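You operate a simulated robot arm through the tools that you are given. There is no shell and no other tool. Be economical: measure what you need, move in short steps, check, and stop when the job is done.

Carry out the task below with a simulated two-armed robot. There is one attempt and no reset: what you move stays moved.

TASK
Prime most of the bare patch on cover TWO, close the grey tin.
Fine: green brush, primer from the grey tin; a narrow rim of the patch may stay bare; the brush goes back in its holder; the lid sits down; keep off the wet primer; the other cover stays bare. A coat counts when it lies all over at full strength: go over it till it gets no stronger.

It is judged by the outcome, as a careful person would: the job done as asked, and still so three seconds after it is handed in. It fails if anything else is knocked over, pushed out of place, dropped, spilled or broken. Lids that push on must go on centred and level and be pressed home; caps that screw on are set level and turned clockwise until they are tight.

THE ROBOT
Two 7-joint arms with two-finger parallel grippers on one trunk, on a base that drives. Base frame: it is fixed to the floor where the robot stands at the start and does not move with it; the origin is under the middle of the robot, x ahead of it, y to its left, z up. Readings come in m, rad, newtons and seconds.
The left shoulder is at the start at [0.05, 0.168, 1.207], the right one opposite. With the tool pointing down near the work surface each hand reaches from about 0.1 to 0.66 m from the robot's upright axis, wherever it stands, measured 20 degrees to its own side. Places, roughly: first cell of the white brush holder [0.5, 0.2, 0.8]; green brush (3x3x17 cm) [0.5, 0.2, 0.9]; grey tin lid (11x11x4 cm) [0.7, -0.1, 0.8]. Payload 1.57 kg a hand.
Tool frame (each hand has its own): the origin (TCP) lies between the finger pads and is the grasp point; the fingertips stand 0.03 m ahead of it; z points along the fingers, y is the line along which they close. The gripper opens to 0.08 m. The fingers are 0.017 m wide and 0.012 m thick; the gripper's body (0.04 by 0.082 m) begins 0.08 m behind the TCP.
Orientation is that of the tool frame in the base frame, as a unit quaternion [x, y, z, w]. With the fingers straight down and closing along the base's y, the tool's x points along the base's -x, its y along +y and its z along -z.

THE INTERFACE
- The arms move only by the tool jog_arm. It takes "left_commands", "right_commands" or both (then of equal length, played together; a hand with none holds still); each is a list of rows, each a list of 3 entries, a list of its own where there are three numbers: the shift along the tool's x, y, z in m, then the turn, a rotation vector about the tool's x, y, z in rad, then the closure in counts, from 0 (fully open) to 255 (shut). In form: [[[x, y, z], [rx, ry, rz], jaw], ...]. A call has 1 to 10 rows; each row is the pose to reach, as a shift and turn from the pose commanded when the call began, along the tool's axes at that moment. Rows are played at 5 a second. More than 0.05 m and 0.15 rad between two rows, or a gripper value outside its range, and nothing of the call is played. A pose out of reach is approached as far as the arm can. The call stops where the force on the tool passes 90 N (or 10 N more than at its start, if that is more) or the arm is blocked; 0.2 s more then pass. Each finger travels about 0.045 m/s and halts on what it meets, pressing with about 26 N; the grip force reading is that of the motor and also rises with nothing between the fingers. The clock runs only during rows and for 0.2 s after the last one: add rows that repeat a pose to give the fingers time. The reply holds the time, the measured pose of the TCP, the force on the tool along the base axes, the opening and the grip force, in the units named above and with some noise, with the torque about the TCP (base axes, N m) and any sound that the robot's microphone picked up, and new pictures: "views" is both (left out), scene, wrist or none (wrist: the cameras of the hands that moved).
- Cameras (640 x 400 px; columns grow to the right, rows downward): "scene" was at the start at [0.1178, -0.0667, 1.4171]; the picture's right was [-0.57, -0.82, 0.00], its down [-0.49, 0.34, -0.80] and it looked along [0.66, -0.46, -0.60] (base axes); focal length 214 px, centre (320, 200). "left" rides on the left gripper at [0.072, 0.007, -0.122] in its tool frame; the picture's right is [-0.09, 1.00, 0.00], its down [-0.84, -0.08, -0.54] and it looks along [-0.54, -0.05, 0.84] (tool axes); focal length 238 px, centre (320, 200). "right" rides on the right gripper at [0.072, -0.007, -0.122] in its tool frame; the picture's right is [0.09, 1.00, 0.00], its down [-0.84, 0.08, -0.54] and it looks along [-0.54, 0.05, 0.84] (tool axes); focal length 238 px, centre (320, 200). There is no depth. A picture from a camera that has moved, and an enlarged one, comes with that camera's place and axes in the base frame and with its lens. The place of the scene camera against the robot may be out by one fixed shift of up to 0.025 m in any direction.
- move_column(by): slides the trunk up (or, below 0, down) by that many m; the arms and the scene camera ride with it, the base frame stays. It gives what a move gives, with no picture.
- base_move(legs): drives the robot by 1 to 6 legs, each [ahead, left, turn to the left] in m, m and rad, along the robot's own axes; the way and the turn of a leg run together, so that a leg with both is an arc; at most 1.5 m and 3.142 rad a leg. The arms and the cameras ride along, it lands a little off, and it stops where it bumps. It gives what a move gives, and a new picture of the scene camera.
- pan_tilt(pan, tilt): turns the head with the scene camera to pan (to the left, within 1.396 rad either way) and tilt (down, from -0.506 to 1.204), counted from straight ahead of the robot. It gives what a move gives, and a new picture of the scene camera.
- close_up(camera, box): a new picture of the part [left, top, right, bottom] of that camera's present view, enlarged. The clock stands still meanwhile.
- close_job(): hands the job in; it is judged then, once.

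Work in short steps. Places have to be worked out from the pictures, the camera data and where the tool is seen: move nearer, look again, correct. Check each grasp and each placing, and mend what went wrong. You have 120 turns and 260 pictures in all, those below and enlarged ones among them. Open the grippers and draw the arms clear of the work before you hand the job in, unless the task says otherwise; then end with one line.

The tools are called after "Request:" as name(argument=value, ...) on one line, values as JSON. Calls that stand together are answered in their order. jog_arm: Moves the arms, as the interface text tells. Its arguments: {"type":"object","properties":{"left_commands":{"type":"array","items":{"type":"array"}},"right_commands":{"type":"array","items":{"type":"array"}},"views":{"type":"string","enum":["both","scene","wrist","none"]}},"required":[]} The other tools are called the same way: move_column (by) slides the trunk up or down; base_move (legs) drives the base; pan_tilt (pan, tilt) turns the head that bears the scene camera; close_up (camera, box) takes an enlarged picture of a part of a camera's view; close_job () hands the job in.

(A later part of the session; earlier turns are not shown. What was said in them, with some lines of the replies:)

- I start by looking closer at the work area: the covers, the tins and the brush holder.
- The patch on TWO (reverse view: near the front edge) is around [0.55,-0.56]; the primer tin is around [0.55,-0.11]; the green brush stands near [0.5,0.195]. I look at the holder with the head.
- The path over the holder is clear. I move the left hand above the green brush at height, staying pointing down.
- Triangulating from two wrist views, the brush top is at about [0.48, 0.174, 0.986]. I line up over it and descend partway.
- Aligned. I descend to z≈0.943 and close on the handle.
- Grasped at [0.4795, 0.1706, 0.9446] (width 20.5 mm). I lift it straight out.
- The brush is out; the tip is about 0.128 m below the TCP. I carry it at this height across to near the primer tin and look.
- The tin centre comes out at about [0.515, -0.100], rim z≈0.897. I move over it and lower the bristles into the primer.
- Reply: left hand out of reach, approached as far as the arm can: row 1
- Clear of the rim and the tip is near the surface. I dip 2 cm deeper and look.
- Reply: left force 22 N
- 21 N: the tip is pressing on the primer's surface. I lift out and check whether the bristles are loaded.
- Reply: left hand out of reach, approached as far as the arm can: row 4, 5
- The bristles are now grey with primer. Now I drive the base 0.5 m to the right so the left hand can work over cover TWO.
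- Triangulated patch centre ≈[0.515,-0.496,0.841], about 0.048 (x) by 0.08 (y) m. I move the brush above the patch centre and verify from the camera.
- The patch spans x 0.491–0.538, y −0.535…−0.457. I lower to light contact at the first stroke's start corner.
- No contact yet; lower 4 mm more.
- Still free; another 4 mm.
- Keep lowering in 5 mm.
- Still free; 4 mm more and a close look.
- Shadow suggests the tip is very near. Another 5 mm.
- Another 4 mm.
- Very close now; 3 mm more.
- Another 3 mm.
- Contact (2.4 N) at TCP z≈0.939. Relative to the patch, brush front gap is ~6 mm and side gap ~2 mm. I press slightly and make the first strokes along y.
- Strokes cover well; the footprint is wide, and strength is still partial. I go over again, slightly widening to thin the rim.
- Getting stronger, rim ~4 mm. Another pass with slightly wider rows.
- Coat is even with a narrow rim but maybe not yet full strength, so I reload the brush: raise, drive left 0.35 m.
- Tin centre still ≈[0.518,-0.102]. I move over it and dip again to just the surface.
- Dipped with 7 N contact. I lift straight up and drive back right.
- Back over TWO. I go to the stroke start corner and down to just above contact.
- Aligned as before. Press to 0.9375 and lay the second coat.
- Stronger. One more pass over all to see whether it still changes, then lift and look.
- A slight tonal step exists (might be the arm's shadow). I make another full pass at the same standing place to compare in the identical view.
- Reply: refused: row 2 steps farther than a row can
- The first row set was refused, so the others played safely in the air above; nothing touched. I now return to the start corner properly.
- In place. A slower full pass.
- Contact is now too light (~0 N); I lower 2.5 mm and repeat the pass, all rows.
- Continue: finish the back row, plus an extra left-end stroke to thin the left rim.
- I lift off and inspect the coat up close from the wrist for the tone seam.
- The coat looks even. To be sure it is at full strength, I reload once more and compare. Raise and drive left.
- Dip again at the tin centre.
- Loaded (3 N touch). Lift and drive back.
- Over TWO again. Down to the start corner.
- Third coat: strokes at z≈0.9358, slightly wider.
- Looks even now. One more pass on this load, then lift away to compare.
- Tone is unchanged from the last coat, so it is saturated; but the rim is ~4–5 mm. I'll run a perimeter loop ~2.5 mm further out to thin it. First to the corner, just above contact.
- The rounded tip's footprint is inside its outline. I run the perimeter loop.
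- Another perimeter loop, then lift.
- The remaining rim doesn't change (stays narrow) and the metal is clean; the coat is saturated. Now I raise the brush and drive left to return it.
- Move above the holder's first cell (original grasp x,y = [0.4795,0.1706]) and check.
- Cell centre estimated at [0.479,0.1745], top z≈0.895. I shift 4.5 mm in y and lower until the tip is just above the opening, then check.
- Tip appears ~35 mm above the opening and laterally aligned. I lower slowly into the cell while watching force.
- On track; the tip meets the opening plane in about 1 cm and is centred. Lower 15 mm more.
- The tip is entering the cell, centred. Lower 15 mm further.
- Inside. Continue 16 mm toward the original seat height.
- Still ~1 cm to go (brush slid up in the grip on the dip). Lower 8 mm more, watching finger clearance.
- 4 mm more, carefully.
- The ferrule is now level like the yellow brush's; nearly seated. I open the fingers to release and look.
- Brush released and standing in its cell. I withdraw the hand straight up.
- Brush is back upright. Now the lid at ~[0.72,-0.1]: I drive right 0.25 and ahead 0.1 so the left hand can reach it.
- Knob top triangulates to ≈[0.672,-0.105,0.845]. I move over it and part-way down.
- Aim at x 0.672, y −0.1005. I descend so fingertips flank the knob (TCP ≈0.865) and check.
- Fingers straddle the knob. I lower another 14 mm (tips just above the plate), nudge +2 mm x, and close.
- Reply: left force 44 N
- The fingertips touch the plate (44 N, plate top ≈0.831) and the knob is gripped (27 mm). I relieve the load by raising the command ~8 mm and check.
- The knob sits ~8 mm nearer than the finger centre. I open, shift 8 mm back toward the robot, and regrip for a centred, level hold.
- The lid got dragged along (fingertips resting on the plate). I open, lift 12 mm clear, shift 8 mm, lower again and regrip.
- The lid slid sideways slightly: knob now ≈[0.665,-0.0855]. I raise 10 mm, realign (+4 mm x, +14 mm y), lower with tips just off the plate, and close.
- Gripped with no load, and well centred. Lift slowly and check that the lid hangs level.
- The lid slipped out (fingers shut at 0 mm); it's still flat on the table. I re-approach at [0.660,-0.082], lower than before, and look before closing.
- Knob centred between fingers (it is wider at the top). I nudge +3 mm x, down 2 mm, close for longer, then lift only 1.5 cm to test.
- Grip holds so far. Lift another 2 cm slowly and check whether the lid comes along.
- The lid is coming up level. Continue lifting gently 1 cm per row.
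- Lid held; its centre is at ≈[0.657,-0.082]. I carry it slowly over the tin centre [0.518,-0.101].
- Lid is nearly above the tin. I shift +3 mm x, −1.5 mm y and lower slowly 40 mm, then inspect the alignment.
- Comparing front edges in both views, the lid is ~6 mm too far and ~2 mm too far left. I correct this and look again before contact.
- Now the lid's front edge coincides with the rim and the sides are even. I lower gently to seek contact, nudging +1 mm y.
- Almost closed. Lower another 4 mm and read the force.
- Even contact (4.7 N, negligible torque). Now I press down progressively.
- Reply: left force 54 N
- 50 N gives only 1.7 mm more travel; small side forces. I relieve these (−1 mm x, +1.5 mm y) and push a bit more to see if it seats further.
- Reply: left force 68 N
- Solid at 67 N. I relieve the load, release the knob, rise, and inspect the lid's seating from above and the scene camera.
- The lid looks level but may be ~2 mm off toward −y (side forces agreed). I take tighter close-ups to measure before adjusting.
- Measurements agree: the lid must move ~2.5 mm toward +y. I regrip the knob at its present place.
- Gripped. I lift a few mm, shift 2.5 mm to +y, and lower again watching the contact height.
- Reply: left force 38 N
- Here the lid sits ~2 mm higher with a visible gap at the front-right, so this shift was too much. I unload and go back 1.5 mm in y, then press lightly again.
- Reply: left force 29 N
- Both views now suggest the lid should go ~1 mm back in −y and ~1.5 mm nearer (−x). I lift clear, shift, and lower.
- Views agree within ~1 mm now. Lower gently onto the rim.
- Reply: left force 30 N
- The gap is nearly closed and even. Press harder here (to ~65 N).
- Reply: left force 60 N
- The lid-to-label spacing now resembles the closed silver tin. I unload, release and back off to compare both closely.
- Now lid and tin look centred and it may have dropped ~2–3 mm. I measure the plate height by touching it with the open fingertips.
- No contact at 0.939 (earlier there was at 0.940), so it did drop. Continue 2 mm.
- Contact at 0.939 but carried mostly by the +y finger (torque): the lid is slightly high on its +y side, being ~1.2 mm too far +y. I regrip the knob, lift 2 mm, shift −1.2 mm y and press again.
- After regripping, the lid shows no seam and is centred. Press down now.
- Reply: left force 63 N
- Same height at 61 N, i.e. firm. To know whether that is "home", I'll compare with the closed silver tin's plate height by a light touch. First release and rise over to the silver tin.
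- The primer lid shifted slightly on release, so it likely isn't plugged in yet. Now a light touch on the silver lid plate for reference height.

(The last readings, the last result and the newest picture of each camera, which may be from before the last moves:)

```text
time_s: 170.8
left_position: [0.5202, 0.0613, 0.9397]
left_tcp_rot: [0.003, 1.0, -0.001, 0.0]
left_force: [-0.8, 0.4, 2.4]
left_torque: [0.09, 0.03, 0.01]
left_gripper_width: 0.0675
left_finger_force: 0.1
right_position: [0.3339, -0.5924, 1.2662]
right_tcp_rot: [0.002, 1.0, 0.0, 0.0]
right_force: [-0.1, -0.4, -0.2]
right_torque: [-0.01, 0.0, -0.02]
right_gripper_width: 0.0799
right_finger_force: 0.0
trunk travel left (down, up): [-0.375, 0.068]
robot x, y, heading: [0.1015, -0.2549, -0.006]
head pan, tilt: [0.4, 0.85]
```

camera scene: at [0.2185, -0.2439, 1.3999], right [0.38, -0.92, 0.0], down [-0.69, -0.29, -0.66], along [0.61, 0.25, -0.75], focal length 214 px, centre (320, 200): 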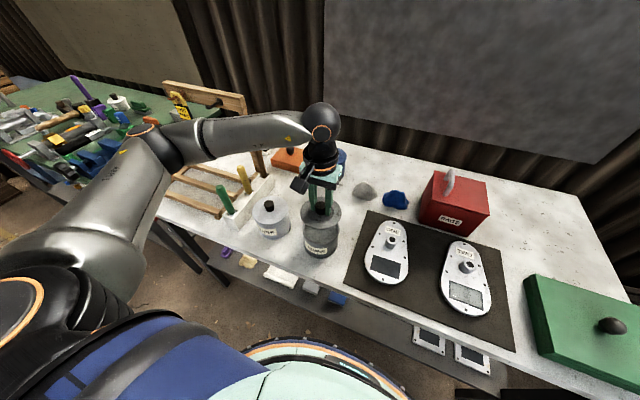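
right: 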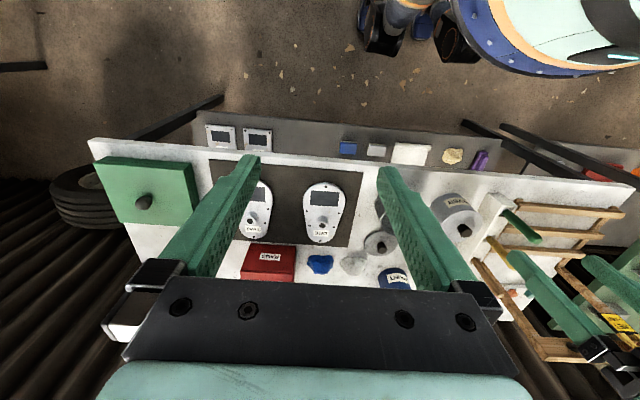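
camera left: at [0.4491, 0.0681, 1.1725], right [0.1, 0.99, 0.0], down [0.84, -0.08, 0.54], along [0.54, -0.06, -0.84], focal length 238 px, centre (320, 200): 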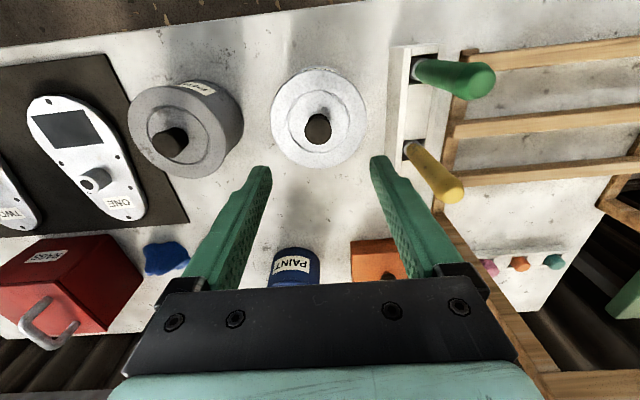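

Silver's plate touches at 0.9397 — the same height as the primer lid, so it is home at that height. I go back and give a final straight press with open fingertips on the plate to make sure it stays there after release.

Request:
jog_arm(left_commands=[[[0, 0, -0.04], [0, 0, 0], 40], [[0, 0, -0.07], [0, 0, 0], 40], [[0, -0.04, -0.08], [0, 0, 0], 40], [[0, -0.085, -0.08], [0, 0, 0], 40], [[0, -0.13, -0.08], [0, 0, 0], 40], [[0, -0.1625, -0.08], [0, 0, 0], 40], [[0, -0.1625, -0.04], [0, 0, 0], 40], [[0, -0.1625, -0.01], [0, 0, 0], 40], [[0, -0.1625, 0.0], [0, 0, 0], 40], [[0, -0.1625, 0.0], [0, 0, 0], 40]], views="none")

Request:
close_up(camera="scene", box=[298, 205, 338, 245])

```text
time_s: 173.0
left_position: [0.5179, -0.0998, 0.939]
left_tcp_rot: [0.003, 1.0, -0.001, 0.001]
left_force: [-1.1, 0.2, 4.2]
left_torque: [0.15, 0.04, 0.04]
left_gripper_width: 0.0675
left_finger_force: 0.1
right_position: [0.3332, -0.594, 1.2646]
right_tcp_rot: [0.003, 1.0, 0.0, -0.001]
right_force: [-0.6, -0.2, 0.8]
right_torque: [0.01, 0.02, 0.01]
right_gripper_width: 0.08
right_finger_force: 0.0
trunk travel left (down, up): [-0.375, 0.068]
robot x, y, heading: [0.1001, -0.257, -0.006]
head pan, tilt: [0.4, 0.85]
```

```text
10.00 times, centred on (318, 225) of scene
camera zoom: at [0.2181, -0.2441, 1.4], right [0.38, -0.92, 0.0], down [-0.69, -0.29, -0.66], along [0.61, 0.25, -0.75], focal length 2145 px, centre (340, -50)
```

zoom: 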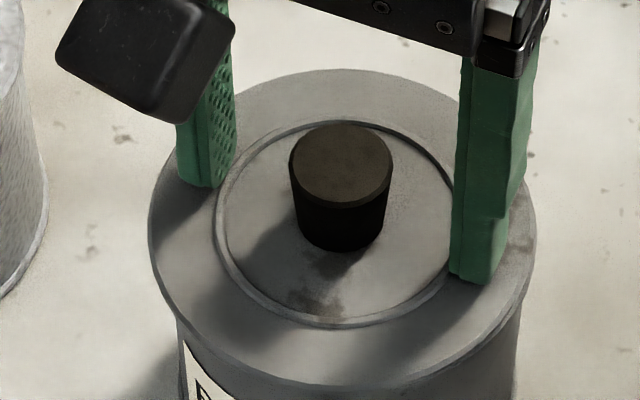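

Within ~0.3 mm of the silver reference. Final straight press on the plate, without gripping.

Request:
jog_arm(left_commands=[[[0, 0, 0.003], [0, 0, 0], 40], [[0.0005, 0, 0.006], [0, 0, 0], 40], [[0.001, 0, 0.009], [0, 0, 0], 40], [[0.001, 0, 0.012], [0, 0, 0], 40], [[0.001, 0, 0.012], [0, 0, 0], 40], [[0.0005, 0, 0.006], [0, 0, 0], 40], [[0, 0, 0.001], [0, 0, 0], 40], [[0, 0, 0.001], [0, 0, 0], 40]], views="none")

Request:
close_up(camera="scene", box=[298, 205, 338, 245])

```text
time_s: 174.8
left_position: [0.5198, -0.1, 0.9392]
left_tcp_rot: [0.002, 1.0, 0.0, 0.003]
left_force: [0.0, 7.7, 24.9]
left_torque: [0.63, 0.02, 0.16]
left_gripper_width: 0.0684
left_finger_force: 0.7
right_position: [0.3327, -0.5948, 1.2656]
right_tcp_rot: [0.003, 1.0, 0.0, 0.0]
right_force: [0.3, 0.0, -0.5]
right_torque: [-0.01, -0.01, 0.01]
right_gripper_width: 0.0801
right_finger_force: 0.2
trunk travel left (down, up): [-0.375, 0.068]
robot x, y, heading: [0.101, -0.2579, -0.008]
head pan, tilt: [0.4, 0.85]
```

```text
10.00 times, centred on (318, 225) of scene
camera zoom: at [0.2167, -0.2438, 1.3998], right [0.38, -0.92, 0.0], down [-0.69, -0.29, -0.66], along [0.61, 0.25, -0.75], focal length 2145 px, centre (340, -50)
```

zoom: 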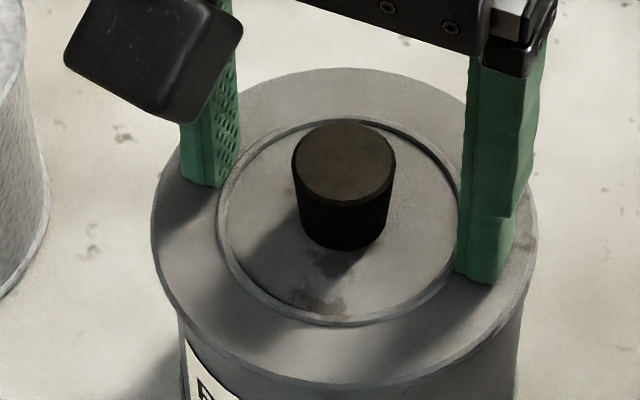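

The lid is stable, level (same finger load balance as on silver). I rise straight up and back away.

Request:
jog_arm(left_commands=[[[0, 0, -0.01], [0, 0, 0], 40], [[0, 0, -0.04], [0, 0, 0], 40], [[0, 0, -0.08], [0, 0, 0], 20], [[0, 0, -0.12], [0, 0, 0], 0], [[0, 0, -0.16], [0, 0, 0], 0], [[0.04, 0, -0.18], [0, 0, 0], 0], [[0.08, 0, -0.2], [0, 0, 0], 0], [[0.12, 0, -0.21], [0, 0, 0], 0]], views="wrist")

Request:
close_up(camera="scene", box=[298, 205, 338, 245])

Request:
close_up(camera="left", box=[260, 140, 400, 240])

```text
time_s: 176.6
left_position: [0.4008, -0.1004, 1.1493]
left_tcp_rot: [0.003, 1.0, -0.001, 0.001]
left_force: [0.2, 0.2, 0.0]
left_torque: [-0.01, 0.01, 0.03]
left_gripper_width: 0.08
left_finger_force: 0.0
right_position: [0.3345, -0.5937, 1.2657]
right_tcp_rot: [0.003, 1.0, -0.001, 0.001]
right_force: [-0.2, -0.3, 0.5]
right_torque: [-0.01, 0.0, -0.02]
right_gripper_width: 0.0799
right_finger_force: 0.1
trunk travel left (down, up): [-0.375, 0.068]
robot x, y, heading: [0.101, -0.2572, -0.004]
head pan, tilt: [0.4, 0.85]
camera left: at [0.3282, -0.0936, 1.2712], right [0.1, 1.0, 0.0], down [0.84, -0.08, 0.54], along [0.54, -0.05, -0.84], focal length 238 px, centre (320, 200)
```

left: 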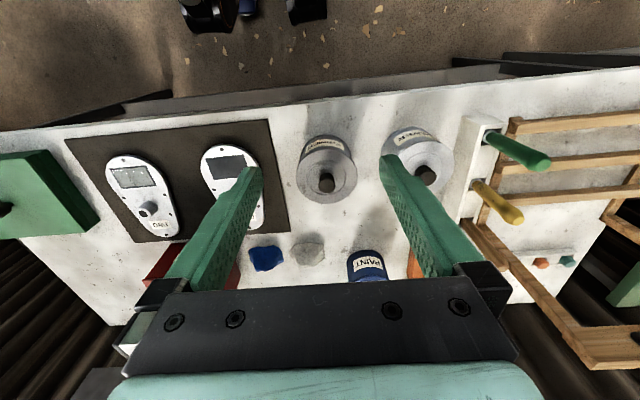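

```text
10.00 times, centred on (318, 225) of scene
camera zoom: at [0.218, -0.2439, 1.4], right [0.38, -0.92, 0.0], down [-0.69, -0.29, -0.66], along [0.61, 0.25, -0.75], focal length 2145 px, centre (340, -50)
```

zoom: 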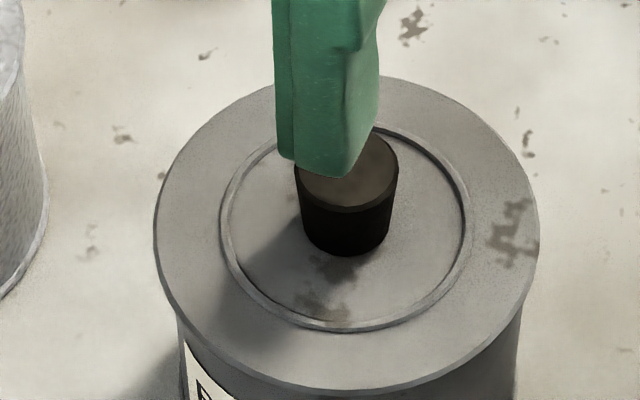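

```text
4.00 times, centred on (330, 190) of left
camera zoom: at [0.3282, -0.0936, 1.2712], right [0.1, 1.0, 0.0], down [0.84, -0.08, 0.54], along [0.54, -0.05, -0.84], focal length 953 px, centre (280, 240)
```

zoom: 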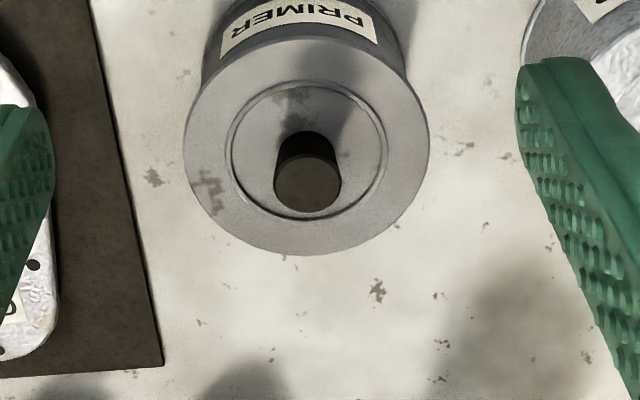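

The lid image moved ~7 px lower after release: either it seated further or slid a little toward the robot. I touch-test the plate again.

Request:
jog_arm(left_commands=[[[-0.04, 0, 0.01], [0, 0, 0], 0], [[-0.08, 0, 0.03], [0, 0, 0], 20], [[-0.117, 0, 0.05], [0, 0, 0], 40], [[-0.117, 0, 0.09], [0, 0, 0], 40], [[-0.117, 0, 0.13], [0, 0, 0], 40], [[-0.117, 0, 0.17], [0, 0, 0], 40], [[-0.117, 0, 0.2], [0, 0, 0], 40], [[-0.117, 0, 0.2085], [0, 0, 0], 40], [[-0.117, 0, 0.2085], [0, 0, 0], 40]], views="none")

Request:
close_up(camera="left", box=[230, 60, 410, 195])

Request:
close_up(camera="scene", box=[298, 205, 338, 245])

```text
time_s: 178.6
left_position: [0.5165, -0.0998, 0.9401]
left_tcp_rot: [0.003, 1.0, -0.002, 0.001]
left_force: [-1.0, 1.4, 4.4]
left_torque: [0.24, 0.02, 0.01]
left_gripper_width: 0.0676
left_finger_force: 0.1
right_position: [0.334, -0.594, 1.266]
right_tcp_rot: [0.002, 1.0, 0.001, 0.0]
right_force: [0.2, 0.7, -0.4]
right_torque: [-0.02, 0.0, 0.02]
right_gripper_width: 0.0798
right_finger_force: 0.1
trunk travel left (down, up): [-0.375, 0.068]
robot x, y, heading: [0.0972, -0.2553, -0.006]
head pan, tilt: [0.4, 0.85]
```

```text
2.96 times, centred on (320, 128) of left
camera zoom: at [0.4446, -0.0926, 1.0616], right [0.1, 1.0, 0.0], down [0.83, -0.08, 0.54], along [0.54, -0.05, -0.84], focal length 706 px, centre (320, 415)
```

zoom: 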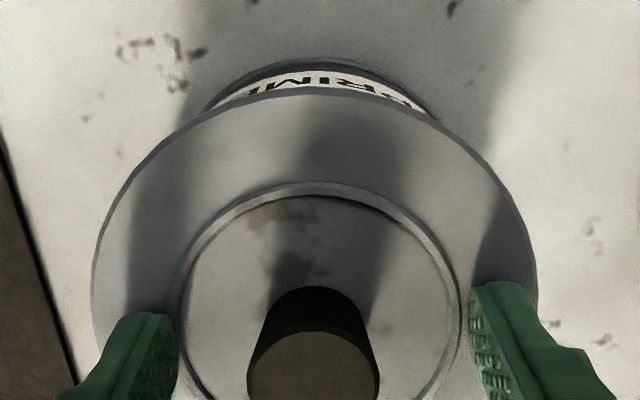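

```text
10.00 times, centred on (318, 225) of scene
camera zoom: at [0.218, -0.2441, 1.4001], right [0.38, -0.92, 0.0], down [-0.69, -0.29, -0.66], along [0.61, 0.25, -0.75], focal length 2145 px, centre (340, -50)
```

zoom: 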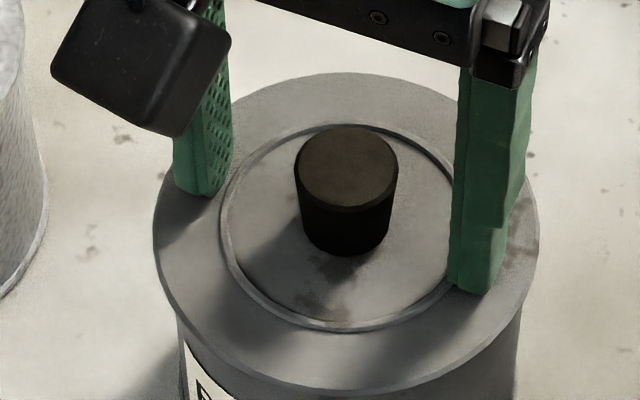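

The height is unchanged, so the lid slid ~2.5 mm in x rather than dropping — it may be resting on the rim unplugged. To know the lid's resting thickness, I measure the table height by a fingertip touch at a clear spot [0.63,-0.1].

Request:
jog_arm(left_commands=[[[0, 0, -0.03], [0, 0, 0], 40], [[0, 0, -0.06], [0, 0, 0], 120], [[-0.04, 0, -0.06], [0, 0, 0], 200], [[-0.08, 0, -0.05], [0, 0, 0], 255], [[-0.115, 0, -0.03], [0, 0, 0], 255], [[-0.115, 0, 0.01], [0, 0, 0], 255], [[-0.115, 0, 0.05], [0, 0, 0], 255], [[-0.115, 0, 0.08], [0, 0, 0], 255], [[-0.115, 0, 0.088], [0, 0, 0], 255], [[-0.115, 0, 0.088], [0, 0, 0], 255]], views="none")

```text
time_s: 180.8
left_position: [0.632, -0.0996, 0.851]
left_tcp_rot: [0.003, 1.0, -0.001, 0.001]
left_force: [0.1, 0.4, 0.5]
left_torque: [0.0, -0.01, -0.01]
left_gripper_width: 0.0
left_finger_force: 21.0
right_position: [0.3349, -0.5929, 1.2656]
right_tcp_rot: [0.004, 1.0, 0.001, -0.001]
right_force: [0.0, -0.4, -0.5]
right_torque: [0.02, 0.0, -0.01]
right_gripper_width: 0.0803
right_finger_force: 0.0
trunk travel left (down, up): [-0.375, 0.068]
robot x, y, heading: [0.0994, -0.2573, -0.01]
head pan, tilt: [0.4, 0.85]
```

Not touching at 0.851; lower in small steps.

Request:
jog_arm(left_commands=[[[0, 0, 0.003], [0, 0, 0], 255], [[0, 0, 0.006], [0, 0, 0], 255], [[0, 0, 0.009], [0, 0, 0], 255], [[0, 0, 0.012], [0, 0, 0], 255], [[0, 0, 0.012], [0, 0, 0], 255]], views="none")

```text
time_s: 182.0
left_position: [0.6319, -0.1012, 0.85]
left_tcp_rot: [0.002, 1.0, -0.001, 0.007]
left_force: [-15.2, 10.4, 58.6]
left_torque: [0.38, 0.93, -0.52]
left_gripper_width: 0.0
left_finger_force: 21.0
right_position: [0.3283, -0.5945, 1.266]
right_tcp_rot: [0.003, 1.0, 0.0, 0.003]
right_force: [-0.3, -0.3, -0.1]
right_torque: [-0.03, 0.01, 0.0]
right_gripper_width: 0.0798
right_finger_force: 0.0
trunk travel left (down, up): [-0.375, 0.068]
robot x, y, heading: [0.0988, -0.2558, -0.01]
head pan, tilt: [0.4, 0.85]
```

Table is at z 0.820, so the lid's full thickness is ~13 mm. The earlier lift pictures (gap of 9.5 mm at 12 mm lift, 20 mm at 20 mm) show the plate underside already meets the rim when resting, i.e. the plug is inside — same height as the closed silver tin. I lift away, retract and look at everything.

Request:
jog_arm(left_commands=[[[0, 0, -0.02], [0, 0, 0], 255], [[0, 0, -0.06], [0, 0, 0], 255], [[0, 0, -0.1], [0, 0, 0], 200], [[0, 0, -0.14], [0, 0, 0], 100], [[0, 0, -0.18], [0, 0, 0], 50], [[0, 0, -0.22], [0, 0, 0], 0], [[0.04, 0, -0.25], [0, 0, 0], 0], [[0.085, 0, -0.27], [0, 0, 0], 0], [[0.13, 0, -0.28], [0, 0, 0], 0], [[0.17, 0, -0.29], [0, 0, 0], 0]], views="none")

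Request:
base_move(legs=[[-0.2, 0, 0]])

Request:
pan_tilt(pan=0.1, tilt=0.75)

Request:
close_up(camera="scene", box=[230, 120, 410, 240])

```text
time_s: 184.2
left_position: [0.4609, -0.0984, 1.1271]
left_tcp_rot: [0.003, 1.0, -0.001, 0.001]
left_force: [-0.6, 0.1, -0.3]
left_torque: [-0.02, -0.04, 0.04]
left_gripper_width: 0.0797
left_finger_force: 0.1
right_position: [0.3339, -0.5937, 1.2652]
right_tcp_rot: [0.002, 1.0, 0.0, 0.0]
right_force: [0.2, 0.2, -0.2]
right_torque: [-0.04, 0.02, 0.02]
right_gripper_width: 0.08
right_finger_force: 0.0
trunk travel left (down, up): [-0.375, 0.068]
robot x, y, heading: [0.0999, -0.2555, -0.006]
head pan, tilt: [0.4, 0.85]
```

```text
time_s: 185.8
left_position: [0.2622, -0.0979, 1.129]
left_tcp_rot: [0.002, 1.0, -0.001, 0.0]
left_force: [-1.2, -0.8, -0.2]
left_torque: [-0.03, -0.02, -0.01]
left_gripper_width: 0.08
left_finger_force: 0.1
right_position: [0.135, -0.5922, 1.2652]
right_tcp_rot: [0.003, 1.0, 0.0, 0.001]
right_force: [-0.4, -0.1, 0.1]
right_torque: [-0.03, -0.02, 0.0]
right_gripper_width: 0.08
right_finger_force: 0.0
trunk travel left (down, up): [-0.375, 0.068]
robot x, y, heading: [-0.1009, -0.2544, -0.01]
head pan, tilt: [0.4, 0.85]
camera scene: at [0.0185, -0.2426, 1.4], right [0.38, -0.92, 0.0], down [-0.69, -0.29, -0.66], along [0.61, 0.25, -0.75], focal length 214 px, centre (320, 200)
```

scene: 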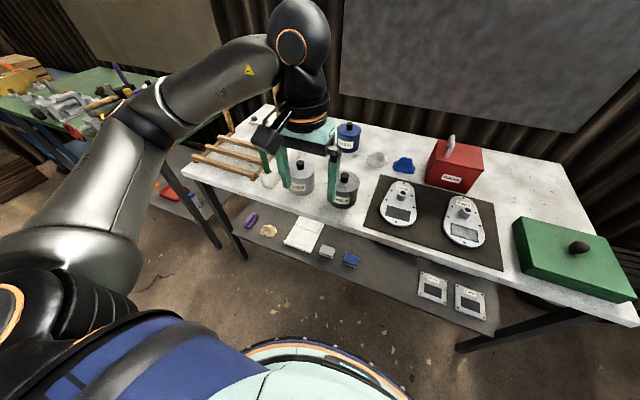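

```text
time_s: 186.6
left_position: [0.2633, -0.0983, 1.1281]
left_tcp_rot: [0.003, 1.0, -0.001, 0.001]
left_force: [-0.1, -0.6, 1.2]
left_torque: [0.0, 0.02, 0.0]
left_gripper_width: 0.0801
left_finger_force: 0.1
right_position: [0.1351, -0.5911, 1.2654]
right_tcp_rot: [0.002, 1.0, 0.001, 0.0]
right_force: [-0.1, -0.2, -0.8]
right_torque: [0.03, 0.02, -0.03]
right_gripper_width: 0.0799
right_finger_force: 0.0
trunk travel left (down, up): [-0.375, 0.068]
robot x, y, heading: [-0.101, -0.2557, -0.005]
head pan, tilt: [0.099, 0.75]
camera scene: at [0.0296, -0.2648, 1.4079], right [0.09, -1.0, 0.0], down [-0.68, -0.06, -0.73], along [0.73, 0.07, -0.68], focal length 214 px, centre (320, 200)
```

scene: 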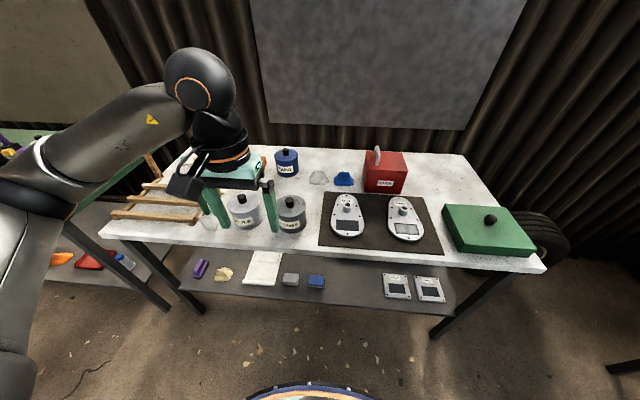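

```text
3.33 times, centred on (320, 180) of scene
camera zoom: at [0.0296, -0.2648, 1.4079], right [0.09, -1.0, 0.0], down [-0.68, -0.06, -0.73], along [0.73, 0.07, -0.68], focal length 715 px, centre (320, 267)
```

zoom: 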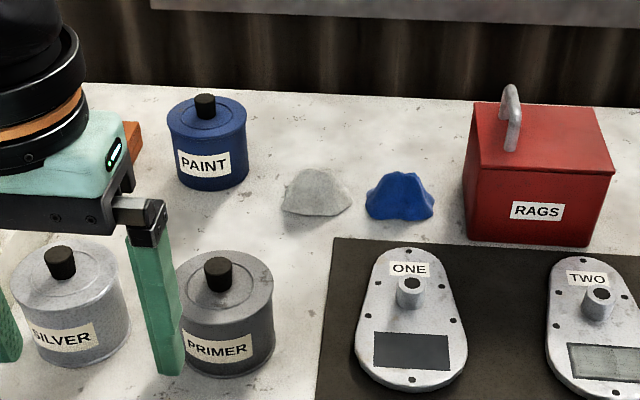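

The hand blocks the view; I move the left hand aside and lower the trunk for a flatter side view of the lid compared with the silver and paint tins.

Request:
jog_arm(left_commands=[[[0, 0.05, 0], [0, 0, 0], 0], [[0, 0.1, 0], [0, 0, 0], 0], [[0, 0.15, 0], [0, 0, 0], 0], [[0, 0.2, 0], [0, 0, 0], 0], [[0, 0.24, 0], [0, 0, 0], 0]], views="none")

Request:
move_column(by=-0.28)

Request:
pan_tilt(pan=0.1, tilt=0.4)

Request:
close_up(camera="scene", box=[230, 150, 350, 230])

```text
time_s: 187.8
left_position: [0.2634, 0.1417, 1.1274]
left_tcp_rot: [0.003, 1.0, -0.002, 0.0]
left_force: [-0.9, -0.2, 0.5]
left_torque: [-0.02, -0.02, 0.02]
left_gripper_width: 0.0801
left_finger_force: 0.0
right_position: [0.1352, -0.5921, 1.2661]
right_tcp_rot: [0.003, 1.0, 0.0, -0.001]
right_force: [0.1, 0.3, 0.0]
right_torque: [-0.01, 0.02, 0.0]
right_gripper_width: 0.08
right_finger_force: 0.1
trunk travel left (down, up): [-0.375, 0.068]
robot x, y, heading: [-0.0997, -0.2546, -0.008]
head pan, tilt: [0.099, 0.75]
```

```text
time_s: 190.6
left_position: [0.2639, 0.141, 0.8485]
left_tcp_rot: [0.003, 1.0, -0.001, 0.001]
left_force: [-0.1, -0.4, 0.2]
left_torque: [-0.06, 0.03, -0.02]
left_gripper_width: 0.0804
left_finger_force: 0.0
right_position: [0.1346, -0.5924, 0.9856]
right_tcp_rot: [0.003, 1.0, 0.002, 0.0]
right_force: [0.4, 0.2, 0.1]
right_torque: [0.01, -0.01, 0.01]
right_gripper_width: 0.0802
right_finger_force: 0.1
trunk travel left (down, up): [-0.095, 0.348]
robot x, y, heading: [-0.1018, -0.2534, -0.002]
head pan, tilt: [0.099, 0.75]
```

```text
time_s: 191.5
left_position: [0.2645, 0.1406, 0.8481]
left_tcp_rot: [0.002, 1.0, -0.001, 0.001]
left_force: [-0.1, -0.8, 0.4]
left_torque: [-0.01, -0.02, -0.01]
left_gripper_width: 0.0798
left_finger_force: 0.0
right_position: [0.136, -0.5928, 0.9863]
right_tcp_rot: [0.003, 1.0, 0.002, 0.0]
right_force: [-0.4, -0.6, -0.1]
right_torque: [0.0, 0.03, 0.02]
right_gripper_width: 0.0799
right_finger_force: 0.1
trunk travel left (down, up): [-0.095, 0.348]
robot x, y, heading: [-0.0994, -0.2535, -0.009]
head pan, tilt: [0.099, 0.4]
camera scene: at [0.0393, -0.2639, 1.159], right [0.09, -1.0, 0.0], down [-0.39, -0.04, -0.92], along [0.92, 0.09, -0.39], focal length 214 px, centre (320, 200)
```

scene: 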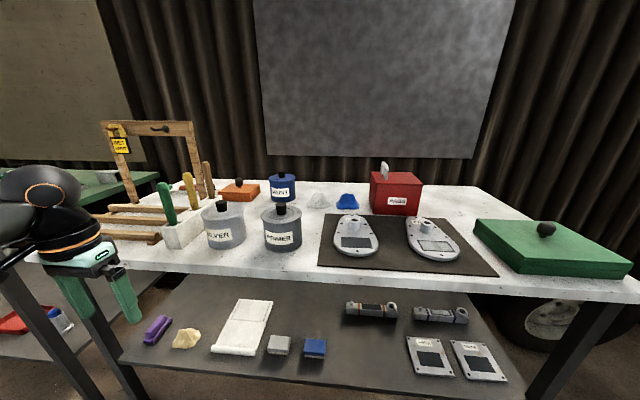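

```text
5.00 times, centred on (290, 190) of scene
camera zoom: at [0.0393, -0.2639, 1.159], right [0.09, -1.0, 0.0], down [-0.39, -0.04, -0.92], along [0.92, 0.09, -0.39], focal length 1072 px, centre (470, 250)
```

zoom: 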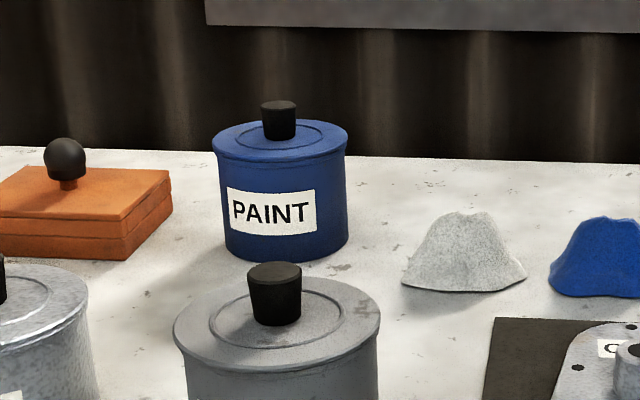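

Great view. I zoom in on the primer and silver tins side by side.

Request:
close_up(camera="scene", box=[252, 195, 312, 255])

Request:
close_up(camera="scene", box=[195, 195, 255, 255])

Request:
close_up(camera="scene", box=[255, 165, 310, 215])

```text
6.67 times, centred on (282, 225) of scene
camera zoom: at [0.0393, -0.2639, 1.159], right [0.09, -1.0, 0.0], down [-0.39, -0.04, -0.92], along [0.92, 0.09, -0.39], focal length 1430 px, centre (573, 33)
```

zoom: 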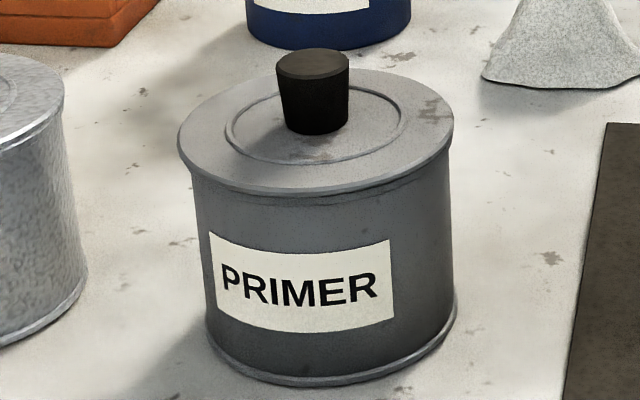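

```text
6.67 times, centred on (225, 225) of scene
camera zoom: at [0.0393, -0.2639, 1.159], right [0.09, -1.0, 0.0], down [-0.39, -0.04, -0.92], along [0.92, 0.09, -0.39], focal length 1430 px, centre (953, 33)
```

zoom: 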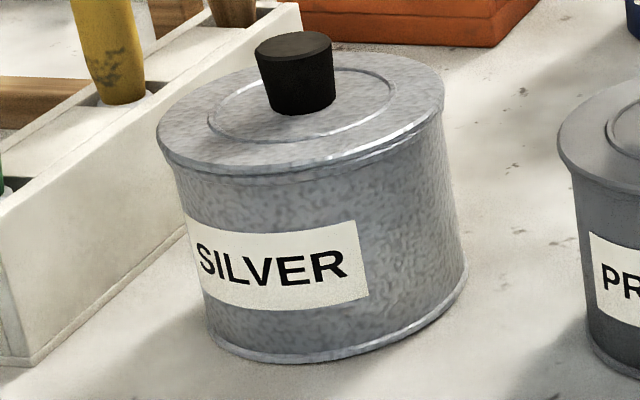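

```text
8.00 times, centred on (282, 190) of scene
camera zoom: at [0.0393, -0.2639, 1.159], right [0.09, -1.0, 0.0], down [-0.39, -0.04, -0.92], along [0.92, 0.09, -0.39], focal length 1716 px, centre (620, 280)
```

zoom: 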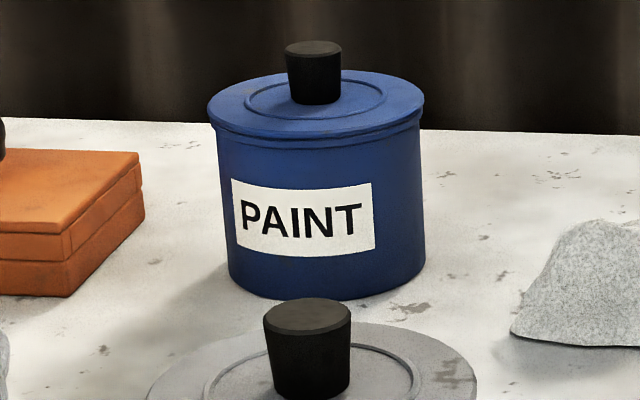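

The primer lid sits exactly like the closed silver and paint lids: level, centred and down. I take a last look at the covers and brush holder.

Request:
close_up(camera="scene", box=[320, 200, 480, 280])

Request:
close_up(camera="scene", box=[140, 160, 260, 260])

```text
4.00 times, centred on (400, 240) of scene
camera zoom: at [0.0393, -0.2639, 1.159], right [0.09, -1.0, 0.0], down [-0.39, -0.04, -0.92], along [0.92, 0.09, -0.39], focal length 858 px, centre (0, 40)
```

zoom: 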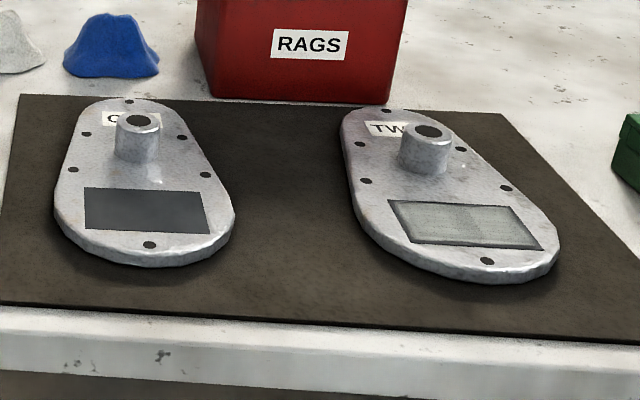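

```text
4.00 times, centred on (200, 210) of scene
camera zoom: at [0.0393, -0.2639, 1.159], right [0.09, -1.0, 0.0], down [-0.39, -0.04, -0.92], along [0.92, 0.09, -0.39], focal length 858 px, centre (800, 160)
```

zoom: 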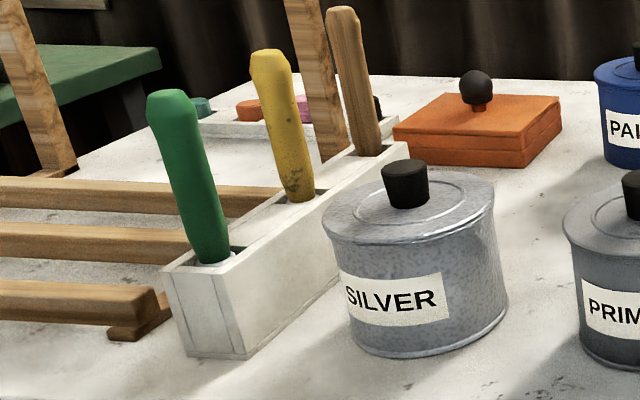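

All is in order: TWO is coated, ONE is bare, the brush is in its cell, the tin is closed and both grippers are open and clear. I hand the job in.

Request:
close_job()

```text
The job is handed in.
```

I primed most of the bare patch on cover TWO with the green brush, over three loads of primer. The last full pass made it no stronger, and a bare rim of about 4–5 mm is left. The brush is back in its holder and cover ONE is still bare. The grey tin's lid is on level and pressed down, at the same height as the silver tin's closed lid. It could still slide a couple of millimetres sideways when I last pressed it. The lid slipped from the grip once while I was picking it up, but it stayed flat on the table. Both arms are clear with their grippers open.
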